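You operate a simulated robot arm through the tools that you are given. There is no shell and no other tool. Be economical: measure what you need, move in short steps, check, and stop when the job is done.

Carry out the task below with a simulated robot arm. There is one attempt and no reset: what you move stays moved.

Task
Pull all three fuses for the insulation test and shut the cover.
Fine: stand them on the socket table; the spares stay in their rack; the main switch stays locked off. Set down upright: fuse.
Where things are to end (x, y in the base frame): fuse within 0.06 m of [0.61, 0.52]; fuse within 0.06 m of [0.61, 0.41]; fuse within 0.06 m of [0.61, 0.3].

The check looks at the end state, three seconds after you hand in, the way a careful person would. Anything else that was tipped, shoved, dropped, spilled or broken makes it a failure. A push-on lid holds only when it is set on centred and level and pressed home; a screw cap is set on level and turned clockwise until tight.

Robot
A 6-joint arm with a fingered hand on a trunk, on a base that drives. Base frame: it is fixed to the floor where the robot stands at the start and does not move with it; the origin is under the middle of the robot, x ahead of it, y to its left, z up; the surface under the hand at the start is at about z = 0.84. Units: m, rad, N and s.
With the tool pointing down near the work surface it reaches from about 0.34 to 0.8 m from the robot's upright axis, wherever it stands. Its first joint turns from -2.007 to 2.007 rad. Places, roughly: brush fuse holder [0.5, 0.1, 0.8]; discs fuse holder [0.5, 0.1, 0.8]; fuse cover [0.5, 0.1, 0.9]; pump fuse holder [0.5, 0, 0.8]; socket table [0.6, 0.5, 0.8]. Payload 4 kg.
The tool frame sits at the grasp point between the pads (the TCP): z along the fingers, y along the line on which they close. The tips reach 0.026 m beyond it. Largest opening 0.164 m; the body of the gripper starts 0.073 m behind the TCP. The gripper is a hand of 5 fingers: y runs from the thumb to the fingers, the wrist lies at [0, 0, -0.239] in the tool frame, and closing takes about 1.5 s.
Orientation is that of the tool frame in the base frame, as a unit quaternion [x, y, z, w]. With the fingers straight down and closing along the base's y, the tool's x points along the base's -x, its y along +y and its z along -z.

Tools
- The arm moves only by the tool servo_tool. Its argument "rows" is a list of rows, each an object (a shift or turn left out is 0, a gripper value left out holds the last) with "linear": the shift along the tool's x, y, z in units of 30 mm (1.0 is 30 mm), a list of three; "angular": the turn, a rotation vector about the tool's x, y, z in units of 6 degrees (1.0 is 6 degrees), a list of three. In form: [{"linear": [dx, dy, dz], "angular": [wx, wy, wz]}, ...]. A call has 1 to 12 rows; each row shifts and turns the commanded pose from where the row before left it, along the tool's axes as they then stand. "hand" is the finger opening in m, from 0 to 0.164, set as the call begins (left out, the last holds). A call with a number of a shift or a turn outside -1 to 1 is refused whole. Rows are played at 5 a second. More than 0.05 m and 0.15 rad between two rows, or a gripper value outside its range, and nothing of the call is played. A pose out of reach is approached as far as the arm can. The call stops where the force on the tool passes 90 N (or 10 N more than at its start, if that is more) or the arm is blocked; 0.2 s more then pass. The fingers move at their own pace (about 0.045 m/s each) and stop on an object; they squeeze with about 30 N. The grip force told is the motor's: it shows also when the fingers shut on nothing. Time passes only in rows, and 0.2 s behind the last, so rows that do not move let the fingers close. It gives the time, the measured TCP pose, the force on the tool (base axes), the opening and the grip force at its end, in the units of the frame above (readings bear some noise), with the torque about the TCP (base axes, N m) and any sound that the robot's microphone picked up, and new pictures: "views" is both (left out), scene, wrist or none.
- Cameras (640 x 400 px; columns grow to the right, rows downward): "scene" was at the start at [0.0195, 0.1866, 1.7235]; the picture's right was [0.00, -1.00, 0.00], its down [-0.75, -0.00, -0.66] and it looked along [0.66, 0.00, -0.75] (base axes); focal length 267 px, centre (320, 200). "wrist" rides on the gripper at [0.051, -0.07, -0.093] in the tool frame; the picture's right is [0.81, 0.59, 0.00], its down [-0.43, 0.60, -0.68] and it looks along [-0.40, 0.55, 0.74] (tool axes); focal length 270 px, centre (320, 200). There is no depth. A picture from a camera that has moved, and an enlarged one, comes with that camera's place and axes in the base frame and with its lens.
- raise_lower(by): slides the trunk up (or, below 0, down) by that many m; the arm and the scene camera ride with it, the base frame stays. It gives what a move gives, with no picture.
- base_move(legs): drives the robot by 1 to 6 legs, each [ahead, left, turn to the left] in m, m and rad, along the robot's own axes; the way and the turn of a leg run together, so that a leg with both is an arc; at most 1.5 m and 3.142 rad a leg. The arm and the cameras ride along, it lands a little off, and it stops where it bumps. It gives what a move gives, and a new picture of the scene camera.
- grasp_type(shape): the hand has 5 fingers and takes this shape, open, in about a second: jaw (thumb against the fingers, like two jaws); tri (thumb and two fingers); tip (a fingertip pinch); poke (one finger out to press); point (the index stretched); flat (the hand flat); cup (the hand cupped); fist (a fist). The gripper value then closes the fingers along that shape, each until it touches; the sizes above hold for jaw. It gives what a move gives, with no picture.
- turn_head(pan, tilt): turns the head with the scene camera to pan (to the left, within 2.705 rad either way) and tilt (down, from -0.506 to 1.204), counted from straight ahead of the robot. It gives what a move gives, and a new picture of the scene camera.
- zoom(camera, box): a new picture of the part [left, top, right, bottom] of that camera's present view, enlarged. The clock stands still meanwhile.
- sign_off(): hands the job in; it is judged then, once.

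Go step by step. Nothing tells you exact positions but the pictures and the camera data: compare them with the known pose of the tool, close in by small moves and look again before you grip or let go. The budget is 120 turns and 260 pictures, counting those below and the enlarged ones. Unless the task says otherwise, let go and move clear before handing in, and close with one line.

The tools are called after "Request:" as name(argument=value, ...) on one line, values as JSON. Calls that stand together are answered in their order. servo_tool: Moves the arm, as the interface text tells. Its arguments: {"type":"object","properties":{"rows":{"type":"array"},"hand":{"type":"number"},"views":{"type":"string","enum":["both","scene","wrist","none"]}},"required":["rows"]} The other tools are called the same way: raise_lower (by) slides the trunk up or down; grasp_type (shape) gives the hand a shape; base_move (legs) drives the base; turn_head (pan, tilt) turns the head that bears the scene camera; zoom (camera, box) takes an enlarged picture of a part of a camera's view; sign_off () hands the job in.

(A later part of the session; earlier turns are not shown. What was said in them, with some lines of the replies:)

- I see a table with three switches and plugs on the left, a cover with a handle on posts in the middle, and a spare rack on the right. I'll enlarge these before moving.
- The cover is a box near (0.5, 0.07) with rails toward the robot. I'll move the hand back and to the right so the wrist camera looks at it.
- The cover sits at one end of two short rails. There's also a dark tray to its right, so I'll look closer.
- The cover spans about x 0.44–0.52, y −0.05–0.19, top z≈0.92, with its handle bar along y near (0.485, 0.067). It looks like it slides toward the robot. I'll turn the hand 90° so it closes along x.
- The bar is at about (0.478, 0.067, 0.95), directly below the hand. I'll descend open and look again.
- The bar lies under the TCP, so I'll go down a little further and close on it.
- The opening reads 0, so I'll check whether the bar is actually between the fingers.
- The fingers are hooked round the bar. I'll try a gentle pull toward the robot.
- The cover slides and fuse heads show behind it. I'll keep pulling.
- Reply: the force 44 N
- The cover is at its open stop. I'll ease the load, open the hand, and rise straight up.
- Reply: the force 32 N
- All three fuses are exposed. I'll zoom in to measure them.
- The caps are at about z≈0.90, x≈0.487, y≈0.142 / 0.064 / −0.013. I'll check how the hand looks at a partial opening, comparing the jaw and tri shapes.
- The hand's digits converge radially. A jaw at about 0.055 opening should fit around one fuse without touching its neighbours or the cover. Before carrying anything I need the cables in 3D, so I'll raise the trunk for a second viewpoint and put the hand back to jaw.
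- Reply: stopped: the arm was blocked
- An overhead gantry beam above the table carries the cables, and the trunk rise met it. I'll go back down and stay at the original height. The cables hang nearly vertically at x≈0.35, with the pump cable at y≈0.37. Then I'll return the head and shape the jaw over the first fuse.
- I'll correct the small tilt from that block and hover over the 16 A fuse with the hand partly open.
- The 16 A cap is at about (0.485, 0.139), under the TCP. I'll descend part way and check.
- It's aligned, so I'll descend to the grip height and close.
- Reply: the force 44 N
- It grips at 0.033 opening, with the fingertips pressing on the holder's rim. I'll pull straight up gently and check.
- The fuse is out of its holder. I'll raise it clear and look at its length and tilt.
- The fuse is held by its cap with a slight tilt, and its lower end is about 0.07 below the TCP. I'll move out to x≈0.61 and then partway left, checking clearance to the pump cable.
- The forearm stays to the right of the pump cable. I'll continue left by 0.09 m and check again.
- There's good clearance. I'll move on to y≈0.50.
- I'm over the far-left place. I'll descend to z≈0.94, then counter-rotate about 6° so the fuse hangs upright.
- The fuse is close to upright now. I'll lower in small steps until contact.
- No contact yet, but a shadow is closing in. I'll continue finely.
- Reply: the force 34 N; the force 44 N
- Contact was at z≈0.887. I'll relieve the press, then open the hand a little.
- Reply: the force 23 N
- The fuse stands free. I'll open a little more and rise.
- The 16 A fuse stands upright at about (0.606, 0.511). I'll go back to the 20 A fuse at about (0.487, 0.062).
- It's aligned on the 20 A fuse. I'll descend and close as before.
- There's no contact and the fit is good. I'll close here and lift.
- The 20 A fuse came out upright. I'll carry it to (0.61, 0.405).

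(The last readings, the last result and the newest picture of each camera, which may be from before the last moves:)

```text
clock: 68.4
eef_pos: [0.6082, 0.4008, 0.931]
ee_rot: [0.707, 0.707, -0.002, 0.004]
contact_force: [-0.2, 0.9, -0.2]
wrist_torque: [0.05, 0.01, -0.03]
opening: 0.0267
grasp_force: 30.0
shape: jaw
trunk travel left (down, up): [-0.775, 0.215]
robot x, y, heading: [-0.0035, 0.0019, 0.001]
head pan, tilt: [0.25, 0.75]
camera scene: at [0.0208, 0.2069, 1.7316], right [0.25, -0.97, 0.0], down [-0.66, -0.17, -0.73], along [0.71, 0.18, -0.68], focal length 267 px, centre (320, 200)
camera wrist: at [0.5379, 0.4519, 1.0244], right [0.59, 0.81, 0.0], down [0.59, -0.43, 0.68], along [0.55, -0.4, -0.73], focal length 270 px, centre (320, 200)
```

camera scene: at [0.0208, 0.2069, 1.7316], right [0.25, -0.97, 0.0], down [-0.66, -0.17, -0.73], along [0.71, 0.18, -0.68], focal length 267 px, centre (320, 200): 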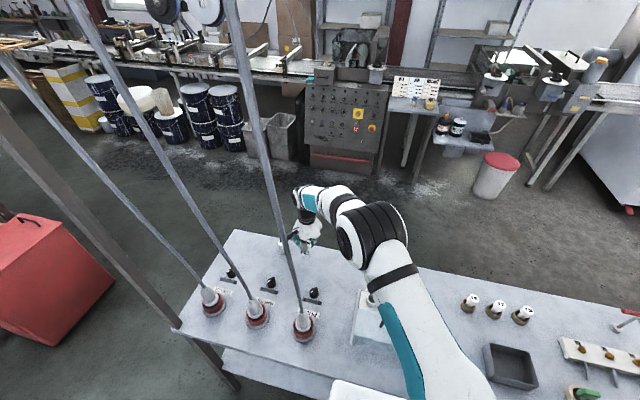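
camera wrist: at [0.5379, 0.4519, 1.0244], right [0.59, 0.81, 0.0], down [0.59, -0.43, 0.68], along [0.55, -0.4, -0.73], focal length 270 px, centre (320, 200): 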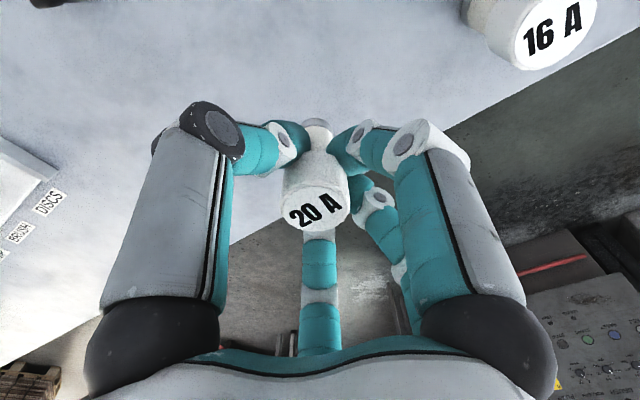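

The 16 A fuse stands clear. I'll lower in fine steps to contact.

Request:
servo_tool(rows=[{"linear": [0, 0, 0.2]}, {"linear": [0, 0, 0.2]}, {"linear": [0, 0, 0.2]}, {}], views="none")

Request:
servo_tool(rows=[{"linear": [0, 0, 0.15]}, {}], views="none")

Request:
servo_tool(rows=[{"linear": [0, 0, 0.15]}, {}], views="none")

Request:
servo_tool(rows=[{"linear": [0, 0, 0.15]}, {}], views="none")

```text
clock: 69.4
eef_pos: [0.6087, 0.4016, 0.9136]
ee_rot: [0.708, 0.707, -0.001, 0.003]
contact_force: [0.2, -0.1, -0.7]
wrist_torque: [0.0, 0.0, -0.04]
opening: 0.0264
grasp_force: 30.4
shape: jaw
trunk travel left (down, up): [-0.775, 0.215]
robot x, y, heading: [-0.0012, -0.0011, -0.004]
head pan, tilt: [0.25, 0.75]
```

```text
clock: 70.0
eef_pos: [0.6096, 0.4022, 0.9115]
ee_rot: [0.707, 0.708, -0.001, 0.003]
contact_force: [-0.2, 0.6, -0.5]
wrist_torque: [0.02, -0.02, -0.02]
opening: 0.0266
grasp_force: 29.8
shape: jaw
trunk travel left (down, up): [-0.775, 0.215]
robot x, y, heading: [-0.0046, -0.0019, -0.005]
head pan, tilt: [0.25, 0.75]
```

```text
clock: 70.6
eef_pos: [0.6097, 0.4018, 0.9051]
ee_rot: [0.707, 0.707, -0.001, 0.003]
contact_force: [-0.4, -1.1, -0.3]
wrist_torque: [-0.01, 0.0, -0.01]
opening: 0.0269
grasp_force: 30.0
shape: jaw
trunk travel left (down, up): [-0.775, 0.215]
robot x, y, heading: [-0.0003, 0.0007, 0.001]
head pan, tilt: [0.25, 0.75]
```

```text
clock: 71.2
eef_pos: [0.6092, 0.4011, 0.9006]
ee_rot: [0.707, 0.707, -0.001, 0.003]
contact_force: [0.0, -0.5, -0.5]
wrist_torque: [-0.01, 0.03, 0.02]
opening: 0.0266
grasp_force: 29.9
shape: jaw
trunk travel left (down, up): [-0.775, 0.215]
robot x, y, heading: [-0.0015, 0.0016, -0.003]
head pan, tilt: [0.25, 0.75]
```

Request:
servo_tool(rows=[{"linear": [0, 0, 0.12]}, {}], views="none")

Request:
servo_tool(rows=[{"linear": [0, 0, 0.12]}, {}], views="none")

Request:
servo_tool(rows=[{"linear": [0, 0, 0.12]}, {}], views="none")

```text
clock: 71.8
eef_pos: [0.6094, 0.4008, 0.8962]
ee_rot: [0.707, 0.708, -0.003, 0.003]
contact_force: [0.3, -0.4, -0.5]
wrist_torque: [-0.01, 0.0, -0.01]
opening: 0.0265
grasp_force: 30.4
shape: jaw
trunk travel left (down, up): [-0.775, 0.215]
robot x, y, heading: [0.0003, -0.0003, -0.001]
head pan, tilt: [0.25, 0.75]
```

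```text
clock: 72.4
eef_pos: [0.609, 0.4018, 0.8917]
ee_rot: [0.707, 0.708, -0.002, 0.003]
contact_force: [0.4, 0.9, -0.7]
wrist_torque: [-0.04, 0.01, 0.05]
opening: 0.0267
grasp_force: 30.1
shape: jaw
trunk travel left (down, up): [-0.775, 0.215]
robot x, y, heading: [-0.0032, -0.0015, -0.0]
head pan, tilt: [0.25, 0.75]
```

```text
clock: 73.0
eef_pos: [0.6098, 0.4011, 0.8892]
ee_rot: [0.707, 0.707, -0.002, 0.003]
contact_force: [-0.9, -0.2, 3.7]
wrist_torque: [0.04, 0.0, 0.0]
opening: 0.0265
grasp_force: 30.1
shape: jaw
trunk travel left (down, up): [-0.775, 0.215]
robot x, y, heading: [-0.0005, 0.0012, 0.001]
head pan, tilt: [0.25, 0.75]
```

Light contact. I'll release gently.

Request:
servo_tool(hand=0.045, rows=[{}, {}, {}, {}], views="wrist")

```text
clock: 74.0
eef_pos: [0.6084, 0.4015, 0.8905]
ee_rot: [0.707, 0.707, -0.002, 0.003]
contact_force: [-1.1, 0.0, 0.4]
wrist_torque: [0.0, 0.01, -0.03]
opening: 0.0449
grasp_force: 0.0
shape: jaw
trunk travel left (down, up): [-0.775, 0.215]
robot x, y, heading: [-0.0023, -0.0001, 0.002]
head pan, tilt: [0.25, 0.75]
camera wrist: at [0.5386, 0.4525, 0.983], right [0.59, 0.81, 0.0], down [0.59, -0.43, 0.68], along [0.55, -0.4, -0.73], focal length 270 px, centre (320, 200)
```

wrist: 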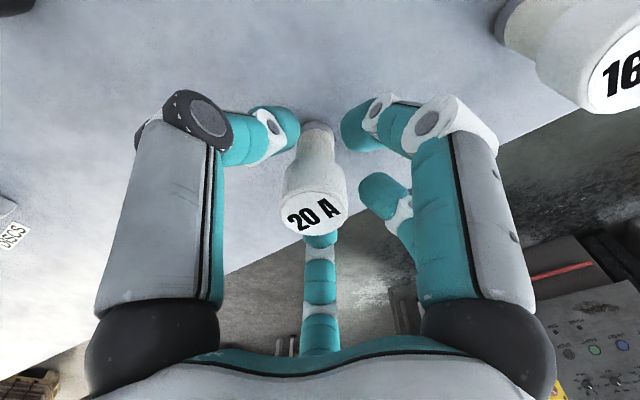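

It stands. I'll open slightly more, rise, and return toward the third fuse at about (0.486, −0.016).

Request:
servo_tool(hand=0.06, rows=[{}, {}, {"linear": [0, 0, -0.5]}, {"linear": [0, 0, -1]}, {"linear": [0, 0, -1]}, {"linear": [0, 0, -1]}, {"linear": [0, 0, -1]}, {"linear": [0, 0, -1]}, {"linear": [-1, 0, 0]}, {"linear": [-1, 0, 0]}, {"linear": [-1, 0, 0]}, {"linear": [-1, 0, 0]}], views="wrist")

Request:
servo_tool(rows=[{"linear": [-1, 0, 0]}, {"linear": [-1, 0, 0]}, {"linear": [-1, 0, 0]}, {"linear": [-1, 0, 0]}, {"linear": [-1, 0, 0]}, {"linear": [-1, 0, 0]}, {"linear": [-1, -0.8, 0]}, {"linear": [-1, -0.8, 0]}, {"linear": [-1, -0.8, 0]}, {"linear": [-0.9, -0.8, 0]}, {"linear": [0, -0.8, 0.6]}, {}])

Request:
zoom(camera="wrist", box=[230, 40, 410, 200])

```text
clock: 76.6
eef_pos: [0.61, 0.2847, 1.0548]
ee_rot: [0.707, 0.707, -0.002, 0.003]
contact_force: [-0.2, 0.0, 0.3]
wrist_torque: [0.0, -0.02, 0.04]
opening: 0.0597
grasp_force: 0.2
shape: jaw
trunk travel left (down, up): [-0.775, 0.215]
robot x, y, heading: [-0.0048, 0.0029, 0.002]
head pan, tilt: [0.25, 0.75]
camera wrist: at [0.5399, 0.3363, 1.148], right [0.59, 0.81, -0.01], down [0.59, -0.43, 0.68], along [0.55, -0.4, -0.73], focal length 270 px, centre (320, 200)
```

wrist: 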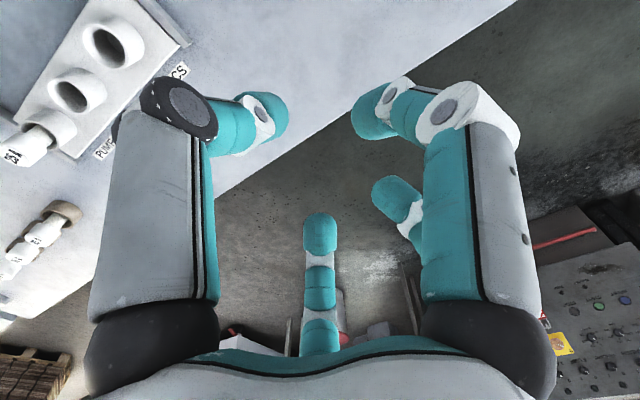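

```text
clock: 79.2
eef_pos: [0.4882, -0.0143, 1.0394]
ee_rot: [0.707, 0.707, -0.002, 0.003]
contact_force: [0.0, 0.4, -1.2]
wrist_torque: [0.02, -0.01, 0.0]
opening: 0.0598
grasp_force: 0.1
shape: jaw
trunk travel left (down, up): [-0.775, 0.215]
robot x, y, heading: [-0.0019, -0.0004, 0.001]
head pan, tilt: [0.25, 0.75]
camera scene: at [0.0209, 0.2066, 1.7316], right [0.25, -0.97, 0.0], down [-0.66, -0.17, -0.73], along [0.71, 0.18, -0.68], focal length 267 px, centre (320, 200)
camera wrist: at [0.4175, 0.037, 1.1326], right [0.59, 0.81, 0.0], down [0.59, -0.43, 0.68], along [0.55, -0.4, -0.73], focal length 270 px, centre (320, 200)
```

scene: 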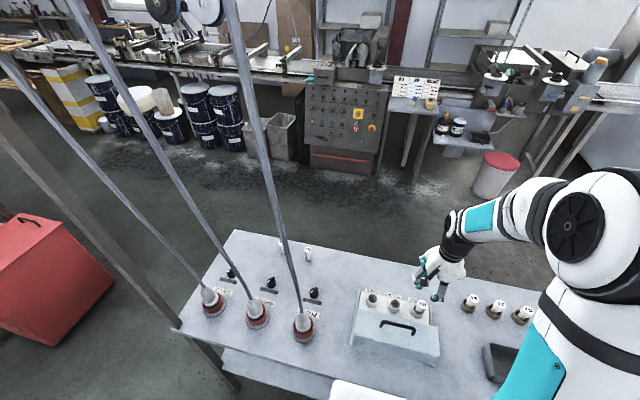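
wrist: 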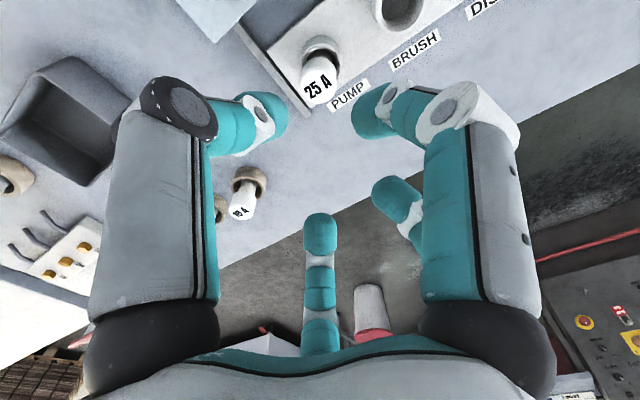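

```text
2.50 times, centred on (320, 120) of wrist
camera zoom: at [0.4175, 0.037, 1.1326], right [0.59, 0.81, 0.0], down [0.59, -0.43, 0.68], along [0.55, -0.4, -0.73], focal length 676 px, centre (320, 400)
```

zoom: 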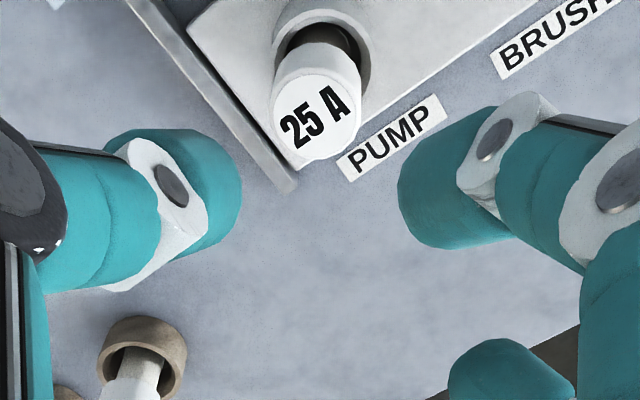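

It's aligned. I'll descend, close and lift the 25 A fuse.

Request:
servo_tool(rows=[{"linear": [0, -0.05, 0.8]}, {"linear": [0, 0, 0.8]}, {"linear": [0, 0, 0.8]}, {"linear": [0, 0, 0.8]}, {"linear": [0, 0, 0.7]}, {"linear": [0, 0, 0.46]}, {}], views="wrist")

```text
clock: 80.8
eef_pos: [0.4873, -0.017, 0.9084]
ee_rot: [0.707, 0.708, -0.002, 0.004]
contact_force: [-0.8, -0.7, 0.3]
wrist_torque: [-0.03, 0.02, 0.0]
opening: 0.0599
grasp_force: 0.1
shape: jaw
trunk travel left (down, up): [-0.775, 0.215]
robot x, y, heading: [0.0008, 0.0007, 0.002]
head pan, tilt: [0.25, 0.75]
camera wrist: at [0.4178, 0.0351, 1.0016], right [0.59, 0.81, 0.0], down [0.59, -0.43, 0.68], along [0.55, -0.4, -0.73], focal length 270 px, centre (320, 200)
```

wrist: 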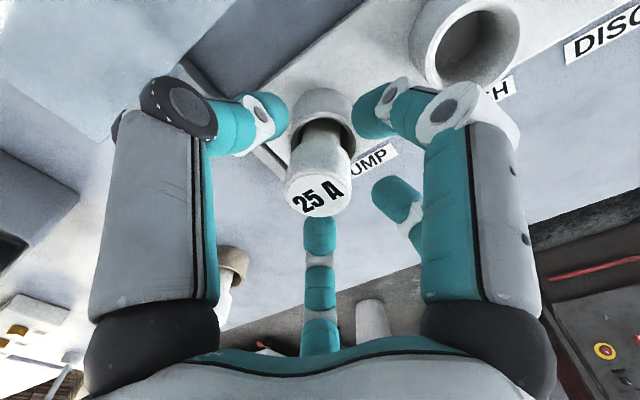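

Request:
servo_tool(hand=0.0, rows=[{}, {}, {}, {}, {}, {}, {}, {}], views="none")

Request:
servo_tool(rows=[{"linear": [0, 0, -0.3]}, {"linear": [0, 0, -0.3]}, {"linear": [0, 0, -0.4]}, {"linear": [0, 0, -0.5]}, {"linear": [0, 0, -1]}, {"linear": [0, 0, -1]}, {"linear": [0, 0, -1]}, {"linear": [0, 0, -1]}, {}], views="wrist")

Request:
zoom(camera="wrist", box=[230, 60, 430, 260])

```text
clock: 82.6
eef_pos: [0.4869, -0.0167, 0.9067]
ee_rot: [0.707, 0.707, -0.002, 0.004]
contact_force: [-2.3, 4.3, -1.7]
wrist_torque: [0.17, 0.08, -0.04]
opening: 0.0261
grasp_force: 30.0
shape: jaw
trunk travel left (down, up): [-0.775, 0.215]
robot x, y, heading: [0.0001, 0.0025, 0.003]
head pan, tilt: [0.25, 0.75]
```

```text
clock: 84.6
eef_pos: [0.4897, -0.0156, 1.0743]
ee_rot: [0.707, 0.707, -0.003, 0.003]
contact_force: [0.6, -1.0, 0.0]
wrist_torque: [0.0, -0.01, 0.03]
opening: 0.0259
grasp_force: 30.1
shape: jaw
trunk travel left (down, up): [-0.775, 0.215]
robot x, y, heading: [0.0011, 0.0019, -0.002]
head pan, tilt: [0.25, 0.75]
camera wrist: at [0.4191, 0.0353, 1.1685], right [0.59, 0.81, 0.0], down [0.59, -0.43, 0.68], along [0.55, -0.4, -0.73], focal length 270 px, centre (320, 200)
```

wrist: 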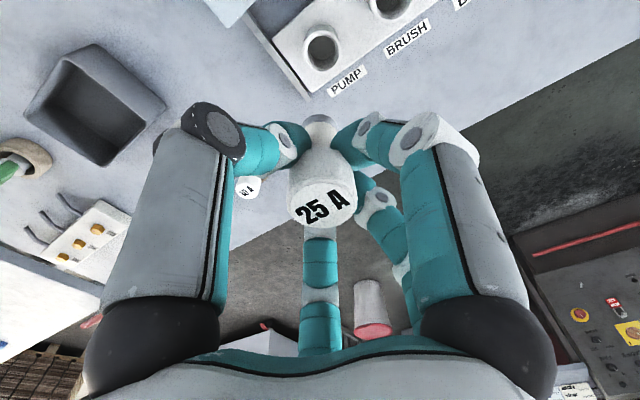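

```text
2.00 times, centred on (330, 160) of wrist
camera zoom: at [0.4191, 0.0353, 1.1685], right [0.59, 0.81, 0.0], down [0.59, -0.43, 0.68], along [0.55, -0.4, -0.73], focal length 541 px, centre (300, 280)
```

zoom: 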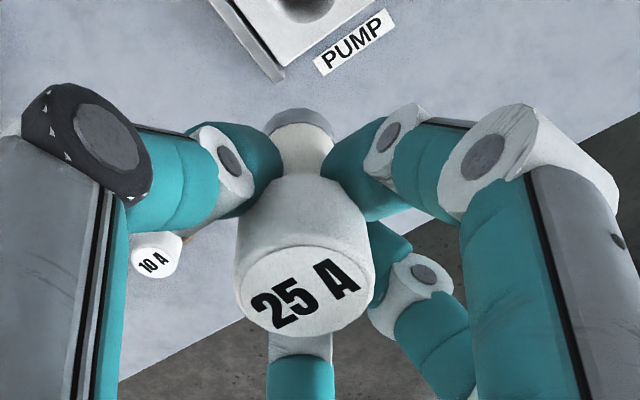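

It's out and upright. I'll carry it to (0.61, 0.30).

Request:
servo_tool(rows=[{"linear": [0, 1, 0]}, {"linear": [0, 1, 0]}, {"linear": [0, 1, 0]}, {"linear": [0.5, 1, 0]}, {"linear": [1, 0, 0]}, {"linear": [1, 0, 0]}, {"linear": [1, 0, 0]}, {"linear": [1, 0, 0]}, {"linear": [1, 0, 0]}, {"linear": [1, 0, 0]}, {"linear": [1, 0, 0]}, {}], views="none")

Request:
servo_tool(rows=[{"linear": [1, 0, 0]}, {"linear": [1, 0, 0]}, {"linear": [0.95, 0, 0]}, {"linear": [0, 0, 1]}, {"linear": [0, 0, 1]}, {"linear": [0, 0, 1]}, {"linear": [0, 0, 1]}, {"linear": [0, 0, 0.8]}, {"linear": [0, 0, 0.5]}, {}])

```text
clock: 87.2
eef_pos: [0.6091, 0.2125, 1.0723]
ee_rot: [0.707, 0.708, -0.002, 0.003]
contact_force: [-0.4, -0.1, -1.0]
wrist_torque: [0.0, 0.01, -0.03]
opening: 0.026
grasp_force: 30.1
shape: jaw
trunk travel left (down, up): [-0.775, 0.215]
robot x, y, heading: [-0.0007, -0.0011, -0.001]
head pan, tilt: [0.25, 0.75]
```

```text
clock: 89.4
eef_pos: [0.6092, 0.299, 0.9129]
ee_rot: [0.707, 0.707, -0.002, 0.003]
contact_force: [0.3, -0.9, -0.9]
wrist_torque: [0.01, -0.03, 0.01]
opening: 0.0256
grasp_force: 29.6
shape: jaw
trunk travel left (down, up): [-0.775, 0.215]
robot x, y, heading: [-0.0023, -0.0017, -0.003]
head pan, tilt: [0.25, 0.75]
camera scene: at [0.0208, 0.2068, 1.7316], right [0.25, -0.97, 0.0], down [-0.66, -0.17, -0.73], along [0.71, 0.18, -0.68], focal length 267 px, centre (320, 200)
camera wrist: at [0.5381, 0.3513, 1.006], right [0.59, 0.81, 0.0], down [0.59, -0.43, 0.68], along [0.55, -0.4, -0.73], focal length 270 px, centre (320, 200)
```

scene: 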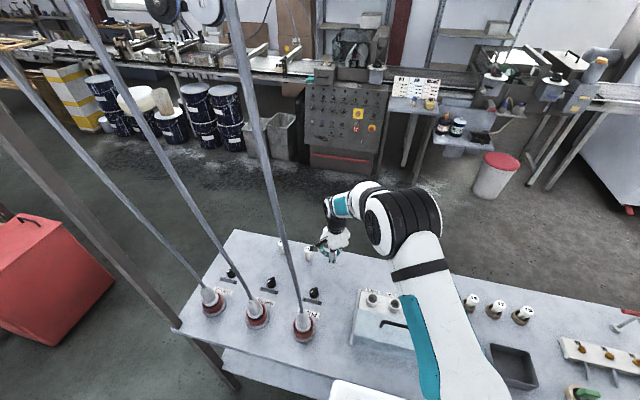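
wrist: 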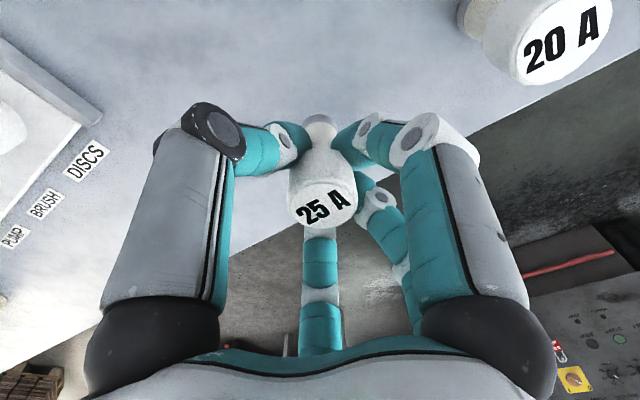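

I'll lower in fine steps to contact.

Request:
servo_tool(rows=[{"linear": [0, 0, 0.2]}, {"linear": [0, 0, 0.2]}, {}], views="none")

Request:
servo_tool(rows=[{"linear": [0, 0, 0.15]}, {}], views="none")

Request:
servo_tool(rows=[{"linear": [0, 0, 0.12]}, {}], views="none")

Request:
servo_tool(rows=[{"linear": [0, 0, 0.12]}, {}], views="none")

```text
clock: 90.2
eef_pos: [0.6086, 0.2996, 0.9003]
ee_rot: [0.707, 0.708, -0.002, 0.003]
contact_force: [-0.7, 0.6, -0.1]
wrist_torque: [0.02, 0.0, 0.02]
opening: 0.0262
grasp_force: 30.2
shape: jaw
trunk travel left (down, up): [-0.775, 0.215]
robot x, y, heading: [0.0012, 0.0013, -0.001]
head pan, tilt: [0.25, 0.75]
```

```text
clock: 90.8
eef_pos: [0.6085, 0.2978, 0.8963]
ee_rot: [0.707, 0.707, -0.002, 0.003]
contact_force: [0.1, -0.5, -0.3]
wrist_torque: [0.0, 0.03, 0.0]
opening: 0.0259
grasp_force: 30.2
shape: jaw
trunk travel left (down, up): [-0.775, 0.215]
robot x, y, heading: [0.0023, -0.0017, -0.006]
head pan, tilt: [0.25, 0.75]
```

```text
clock: 91.4
eef_pos: [0.6078, 0.2982, 0.8925]
ee_rot: [0.708, 0.707, -0.002, 0.004]
contact_force: [0.4, 0.2, -1.2]
wrist_torque: [0.0, -0.01, 0.01]
opening: 0.0261
grasp_force: 30.1
shape: jaw
trunk travel left (down, up): [-0.775, 0.215]
robot x, y, heading: [-0.0021, -0.0002, -0.001]
head pan, tilt: [0.25, 0.75]
```

```text
clock: 92.0
eef_pos: [0.6074, 0.297, 0.8895]
ee_rot: [0.707, 0.707, 0.0, 0.004]
contact_force: [-0.6, -1.3, 10.3]
wrist_torque: [0.06, 0.01, 0.04]
opening: 0.0264
grasp_force: 30.1
shape: jaw
trunk travel left (down, up): [-0.775, 0.215]
robot x, y, heading: [0.0004, -0.0015, -0.001]
head pan, tilt: [0.25, 0.75]
```

Contact. I'll release, check, then rise.

Request:
servo_tool(hand=0.045, rows=[{}, {}, {}, {}], views="wrist")

Request:
servo_tool(hand=0.06, rows=[{}, {}, {"linear": [0, 0, -0.5]}, {"linear": [0, 0, -1]}, {"linear": [0, 0, -1]}, {"linear": [0, 0, -1]}, {"linear": [0, 0, -1]}, {"linear": [0, 0, -1]}, {"linear": [-1, 0, -1]}, {"linear": [-1, 0, 0]}, {"linear": [-1, 0, 0]}, {"linear": [-1, 0, 0]}])

Request:
zoom(camera="scene", box=[240, 220, 360, 300])

```text
clock: 93.0
eef_pos: [0.6074, 0.2982, 0.8877]
ee_rot: [0.708, 0.707, -0.001, 0.003]
contact_force: [-0.2, -0.2, -0.2]
wrist_torque: [0.01, -0.02, -0.03]
opening: 0.0447
grasp_force: 0.0
shape: jaw
trunk travel left (down, up): [-0.775, 0.215]
robot x, y, heading: [-0.0017, -0.0007, -0.002]
head pan, tilt: [0.25, 0.75]
camera wrist: at [0.5373, 0.3496, 0.982], right [0.59, 0.81, 0.0], down [0.59, -0.43, 0.68], along [0.55, -0.4, -0.73], focal length 270 px, centre (320, 200)
```

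wrist: 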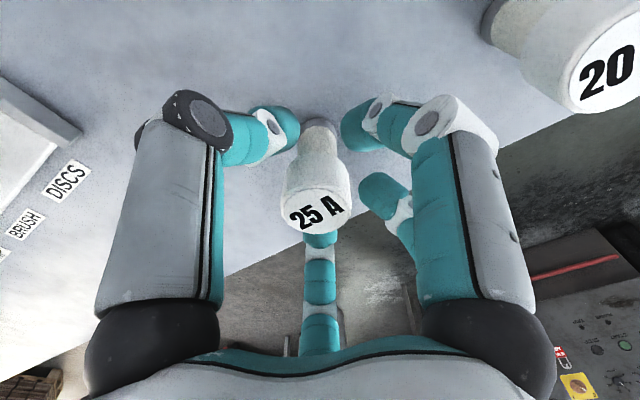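

```text
clock: 95.6
eef_pos: [0.6106, 0.1771, 1.0877]
ee_rot: [0.707, 0.707, -0.001, 0.003]
contact_force: [-0.5, 0.1, 0.7]
wrist_torque: [-0.02, -0.01, 0.02]
opening: 0.0596
grasp_force: 0.1
shape: jaw
trunk travel left (down, up): [-0.775, 0.215]
robot x, y, heading: [0.0004, -0.0001, 0.001]
head pan, tilt: [0.25, 0.75]
camera scene: at [0.0208, 0.2059, 1.7317], right [0.25, -0.97, 0.0], down [-0.66, -0.17, -0.73], along [0.71, 0.18, -0.68], focal length 267 px, centre (320, 200)
camera wrist: at [0.5386, 0.2293, 1.1795], right [0.59, 0.81, 0.0], down [0.59, -0.43, 0.68], along [0.55, -0.4, -0.73], focal length 270 px, centre (320, 200)
```

scene: 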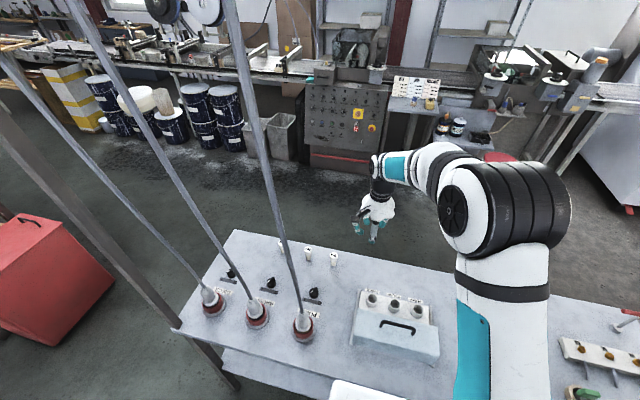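
wrist: 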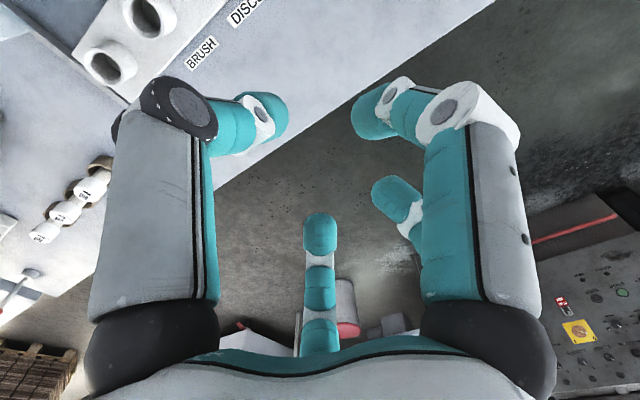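

```text
5.00 times, centred on (300, 260) of scene
camera zoom: at [0.0208, 0.2059, 1.7317], right [0.25, -0.97, 0.0], down [-0.66, -0.17, -0.73], along [0.71, 0.18, -0.68], focal length 1335 px, centre (420, -100)
```

zoom: 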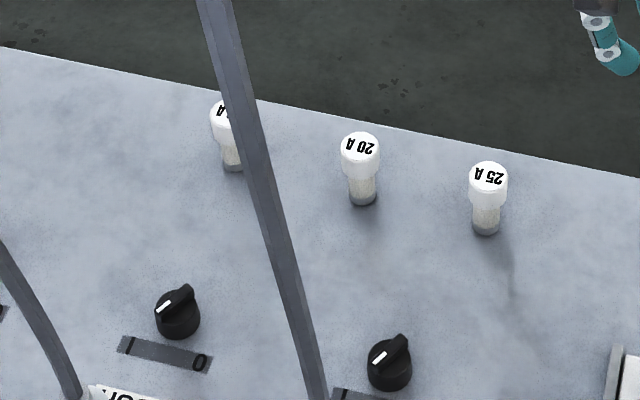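

All three fuses stand upright in place. Next I'll go to the cover handle, now near (0.37, 0.066), with the hand fully open.

Request:
servo_tool(hand=0.164, rows=[{"linear": [-0.4, -0.9, 0]}, {"linear": [-0.4, -0.9, 0]}, {"linear": [-0.4, -0.9, 0]}, {"linear": [-0.4, -0.9, 0]}, {"linear": [-0.4, -0.9, 0]}, {"linear": [-0.4, -0.9, 0]}, {"linear": [-0.4, -0.9, 0]}, {"linear": [-0.4, -0.9, 0]}, {"linear": [-0.4, -0.75, 0]}, {"linear": [0, 0, 0.9]}, {"linear": [0, 0, 0.9]}, {}])

Request:
zoom(camera="wrist", box=[220, 40, 440, 240])

```text
clock: 98.2
eef_pos: [0.3696, 0.0694, 1.0326]
ee_rot: [0.707, 0.707, -0.001, 0.003]
contact_force: [-0.4, -0.5, 0.8]
wrist_torque: [0.0, -0.01, 0.02]
opening: 0.1639
grasp_force: 0.1
shape: jaw
trunk travel left (down, up): [-0.775, 0.215]
robot x, y, heading: [-0.0008, -0.0023, 0.0]
head pan, tilt: [0.25, 0.75]
camera scene: at [0.0205, 0.2067, 1.7316], right [0.25, -0.97, 0.0], down [-0.66, -0.17, -0.73], along [0.71, 0.18, -0.68], focal length 267 px, centre (320, 200)
camera wrist: at [0.299, 0.1221, 1.126], right [0.59, 0.81, 0.0], down [0.59, -0.43, 0.68], along [0.55, -0.4, -0.73], focal length 270 px, centre (320, 200)
```

scene: 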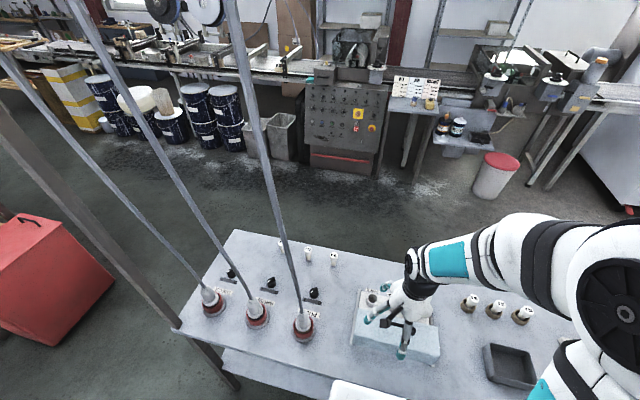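
wrist: 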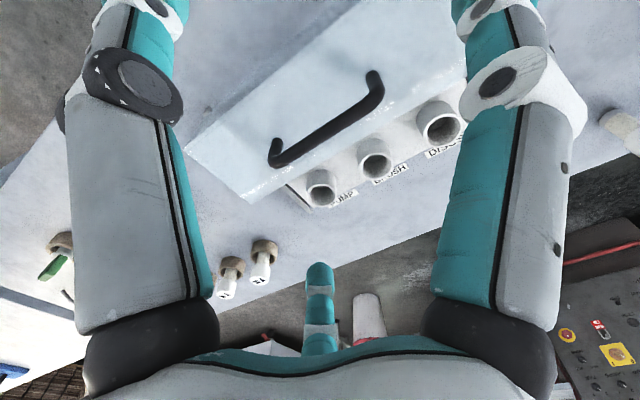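

```text
2.00 times, centred on (330, 140) of wrist
camera zoom: at [0.299, 0.1221, 1.126], right [0.59, 0.81, 0.0], down [0.59, -0.43, 0.68], along [0.55, -0.4, -0.73], focal length 541 px, centre (300, 320)
```

zoom: 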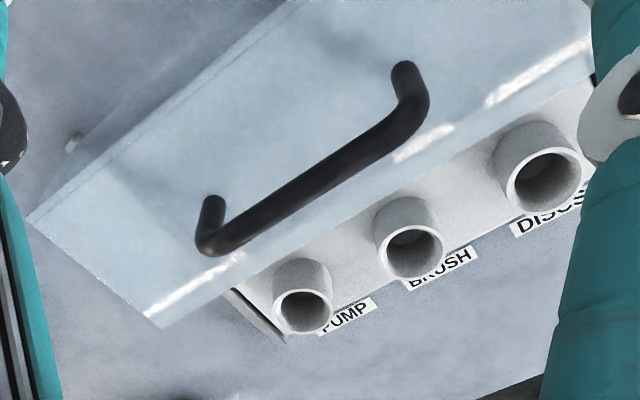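

The bar is at x≈0.375. I'll descend and hook it as before.

Request:
servo_tool(rows=[{"linear": [-0.05, 0.15, 0.8]}, {"linear": [0, 0, 0.8]}, {"linear": [0, 0, 0.75]}, {}], views="none")

Request:
servo_tool(hand=0.0, rows=[{}, {}, {}, {}, {}, {}, {}, {}, {}, {}])

```text
clock: 99.2
eef_pos: [0.373, 0.0704, 0.9595]
ee_rot: [0.707, 0.707, -0.002, 0.003]
contact_force: [-0.1, 0.1, 0.3]
wrist_torque: [0.03, 0.04, -0.02]
opening: 0.1638
grasp_force: 0.1
shape: jaw
trunk travel left (down, up): [-0.775, 0.215]
robot x, y, heading: [-0.0039, -0.0025, -0.002]
head pan, tilt: [0.25, 0.75]
```

```text
clock: 101.4
eef_pos: [0.3744, 0.0697, 0.9593]
ee_rot: [0.707, 0.707, -0.003, 0.002]
contact_force: [0.8, 1.7, -5.8]
wrist_torque: [0.0, 0.03, -0.01]
opening: 0.0
grasp_force: 16.3
shape: jaw
trunk travel left (down, up): [-0.775, 0.215]
robot x, y, heading: [0.0038, 0.0005, -0.004]
head pan, tilt: [0.25, 0.75]
camera scene: at [0.0214, 0.207, 1.7314], right [0.25, -0.97, 0.0], down [-0.66, -0.17, -0.73], along [0.71, 0.18, -0.68], focal length 267 px, centre (320, 200)
camera wrist: at [0.3033, 0.1218, 1.0528], right [0.59, 0.81, 0.0], down [0.59, -0.43, 0.68], along [0.55, -0.4, -0.73], focal length 270 px, centre (320, 200)
```

scene: 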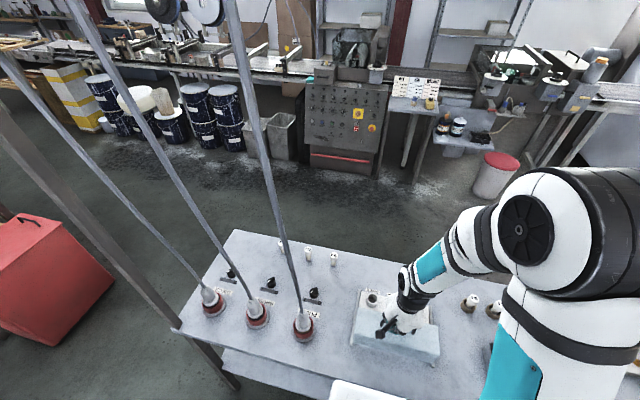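
wrist: 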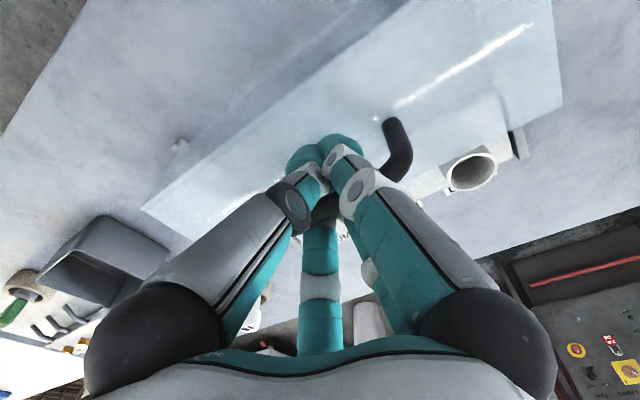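

It's hooked. I'll push the cover forward about 0.105 m to close it.

Request:
servo_tool(rows=[{"linear": [0, 0.4, 0]}, {"linear": [0, 0.4, 0]}, {"linear": [0, 0.4, 0]}, {"linear": [0, 0.4, 0]}, {"linear": [0, 0.4, 0]}, {"linear": [0, 0.4, 0]}, {"linear": [0, 0.4, 0]}, {"linear": [0, 0.4, 0]}, {"linear": [0, 0.35, 0]}, {}])

Request:
zoom(camera="scene", box=[330, 250, 470, 370])

```text
clock: 103.6
eef_pos: [0.4771, 0.0702, 0.9602]
ee_rot: [0.707, 0.707, -0.004, 0.003]
contact_force: [-18.0, 6.3, -13.9]
wrist_torque: [-0.03, 0.06, 0.02]
opening: 0.0001
grasp_force: 30.3
shape: jaw
trunk travel left (down, up): [-0.775, 0.215]
robot x, y, heading: [-0.0008, -0.0005, -0.0]
head pan, tilt: [0.25, 0.75]
camera scene: at [0.0187, 0.2078, 1.7314], right [0.25, -0.97, 0.0], down [-0.66, -0.17, -0.73], along [0.71, 0.18, -0.68], focal length 267 px, centre (320, 200)
camera wrist: at [0.4068, 0.1214, 1.0533], right [0.59, 0.81, -0.01], down [0.6, -0.43, 0.68], along [0.55, -0.4, -0.73], focal length 270 px, centre (320, 200)
```

scene: 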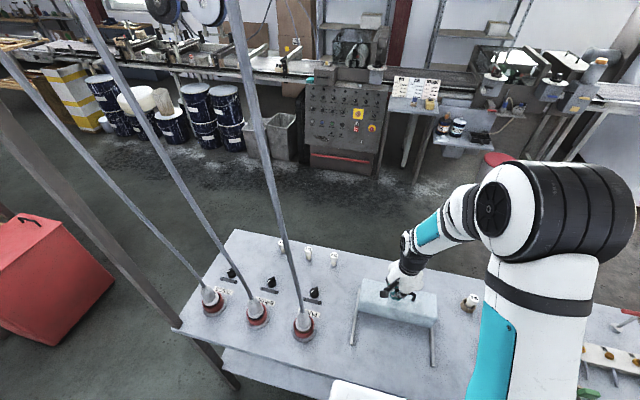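
wrist: 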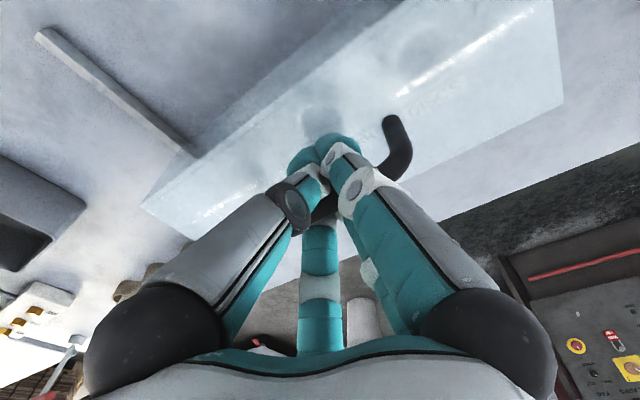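

```text
3.33 times, centred on (400, 310) of scene
camera zoom: at [0.0187, 0.2078, 1.7314], right [0.25, -0.97, 0.0], down [-0.66, -0.17, -0.73], along [0.71, 0.18, -0.68], focal length 890 px, centre (53, -167)
```

zoom: 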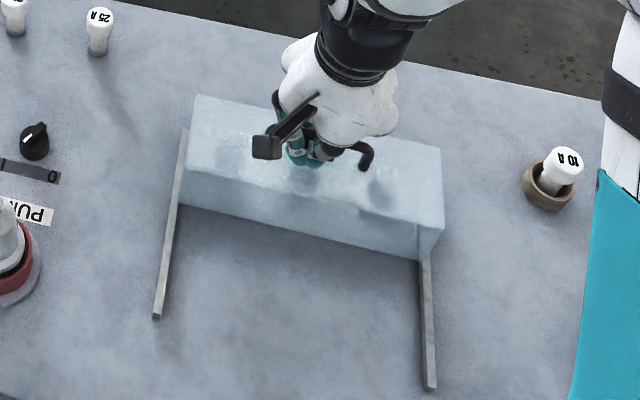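

It's nearly home with a reaction of about 18 N. I'll push slightly more to confirm the stop.

Request:
servo_tool(rows=[{"linear": [0, 0.2, 0]}, {"linear": [0, 0.2, 0]}, {}], views="none")

```text
clock: 104.4
eef_pos: [0.4799, 0.0699, 0.9606]
ee_rot: [0.707, 0.708, -0.009, 0.0]
contact_force: [-50.2, 12.4, -9.4]
wrist_torque: [0.01, 0.01, 0.03]
opening: 0.0
grasp_force: 30.2
shape: jaw
trunk travel left (down, up): [-0.775, 0.215]
robot x, y, heading: [0.0001, -0.0021, 0.002]
head pan, tilt: [0.25, 0.75]
```

It's at the closed stop. I'll relieve the load, open the hand, rise, and inspect.

Request:
servo_tool(rows=[{"linear": [0, -0.33, 0]}, {}], views="none")

Request:
servo_tool(hand=0.164, rows=[{}, {}, {}, {}, {}, {}, {}, {}, {}, {}], views="none")

Request:
servo_tool(rows=[{"linear": [0, 0, -0.5]}, {"linear": [0, 0, -1]}, {"linear": [0, 0, -1]}, {"linear": [0, 0, -1]}, {"linear": [0, 0, -1]}, {"linear": [0, 0, -1]}, {"linear": [0, -1, 0]}, {"linear": [0, -1, 0]}, {"linear": [0, -1, 0]}, {}])

Request:
zoom(camera="scene", box=[240, 220, 480, 370])

Request:
zoom(camera="wrist", box=[160, 10, 480, 260])

```text
clock: 105.0
eef_pos: [0.4779, 0.0702, 0.9609]
ee_rot: [0.707, 0.707, -0.004, 0.002]
contact_force: [-23.8, 7.6, -23.3]
wrist_torque: [0.03, 0.02, -0.02]
opening: 0.0
grasp_force: 30.1
shape: jaw
trunk travel left (down, up): [-0.775, 0.215]
robot x, y, heading: [-0.0011, -0.0013, -0.001]
head pan, tilt: [0.25, 0.75]
```

```text
clock: 107.2
eef_pos: [0.4815, 0.0691, 0.9615]
ee_rot: [0.707, 0.707, -0.002, 0.004]
contact_force: [-0.3, -0.7, -0.8]
wrist_torque: [0.0, -0.02, 0.05]
opening: 0.164
grasp_force: 0.0
shape: jaw
trunk travel left (down, up): [-0.775, 0.215]
robot x, y, heading: [0.0009, -0.0002, 0.001]
head pan, tilt: [0.25, 0.75]
```

```text
clock: 109.4
eef_pos: [0.3917, 0.0685, 1.1245]
ee_rot: [0.707, 0.708, -0.002, 0.003]
contact_force: [-0.4, 0.6, -0.3]
wrist_torque: [-0.01, 0.04, -0.01]
opening: 0.1639
grasp_force: 0.0
shape: jaw
trunk travel left (down, up): [-0.775, 0.215]
robot x, y, heading: [0.0017, -0.001, -0.002]
head pan, tilt: [0.25, 0.75]
camera scene: at [0.0217, 0.2069, 1.7315], right [0.25, -0.97, 0.0], down [-0.66, -0.17, -0.73], along [0.71, 0.18, -0.68], focal length 267 px, centre (320, 200)
camera wrist: at [0.3205, 0.1205, 1.2178], right [0.59, 0.81, -0.01], down [0.59, -0.43, 0.68], along [0.55, -0.4, -0.73], focal length 270 px, centre (320, 200)
```

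scene: 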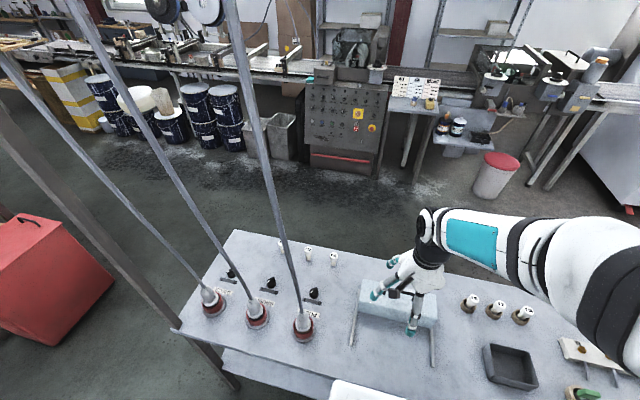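
wrist: 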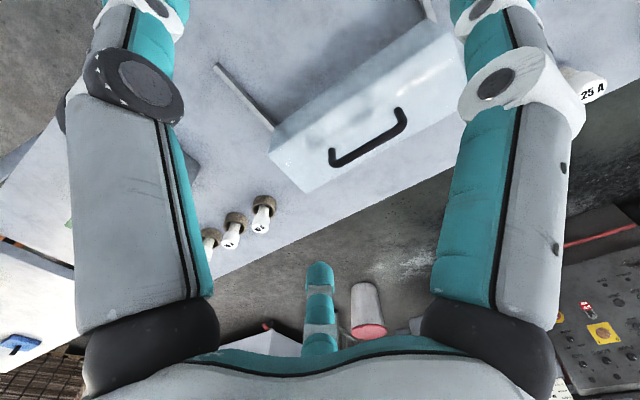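

```text
2.67 times, centred on (360, 295) of scene
camera zoom: at [0.0217, 0.2069, 1.7315], right [0.25, -0.97, 0.0], down [-0.66, -0.17, -0.73], along [0.71, 0.18, -0.68], focal length 712 px, centre (213, -53)
```

zoom: 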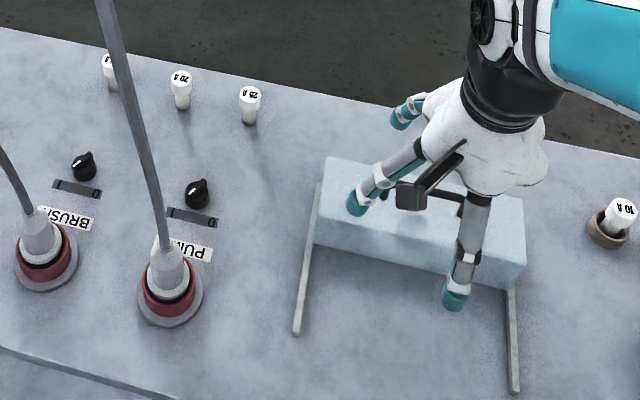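

```text
1.60 times, centred on (320, 135) of wrist
camera zoom: at [0.3205, 0.1205, 1.2178], right [0.59, 0.81, -0.01], down [0.59, -0.43, 0.68], along [0.55, -0.4, -0.73], focal length 432 px, centre (320, 304)
```

zoom: 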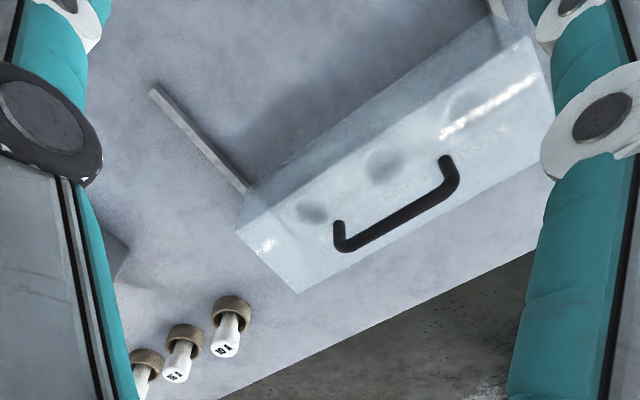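

The cover is back at its original closed position. The fuses stand upright on their spots, the spares and main switch are untouched, and the hand is clear.

Request:
sign_off()

```text
The job is handed in.
```

I pulled all three fuses and stood them upright on the socket table at about (0.61, 0.51), (0.61, 0.40) and (0.61, 0.30). The cover is shut against its stop. I didn't touch the spares or the locked-off main switch.
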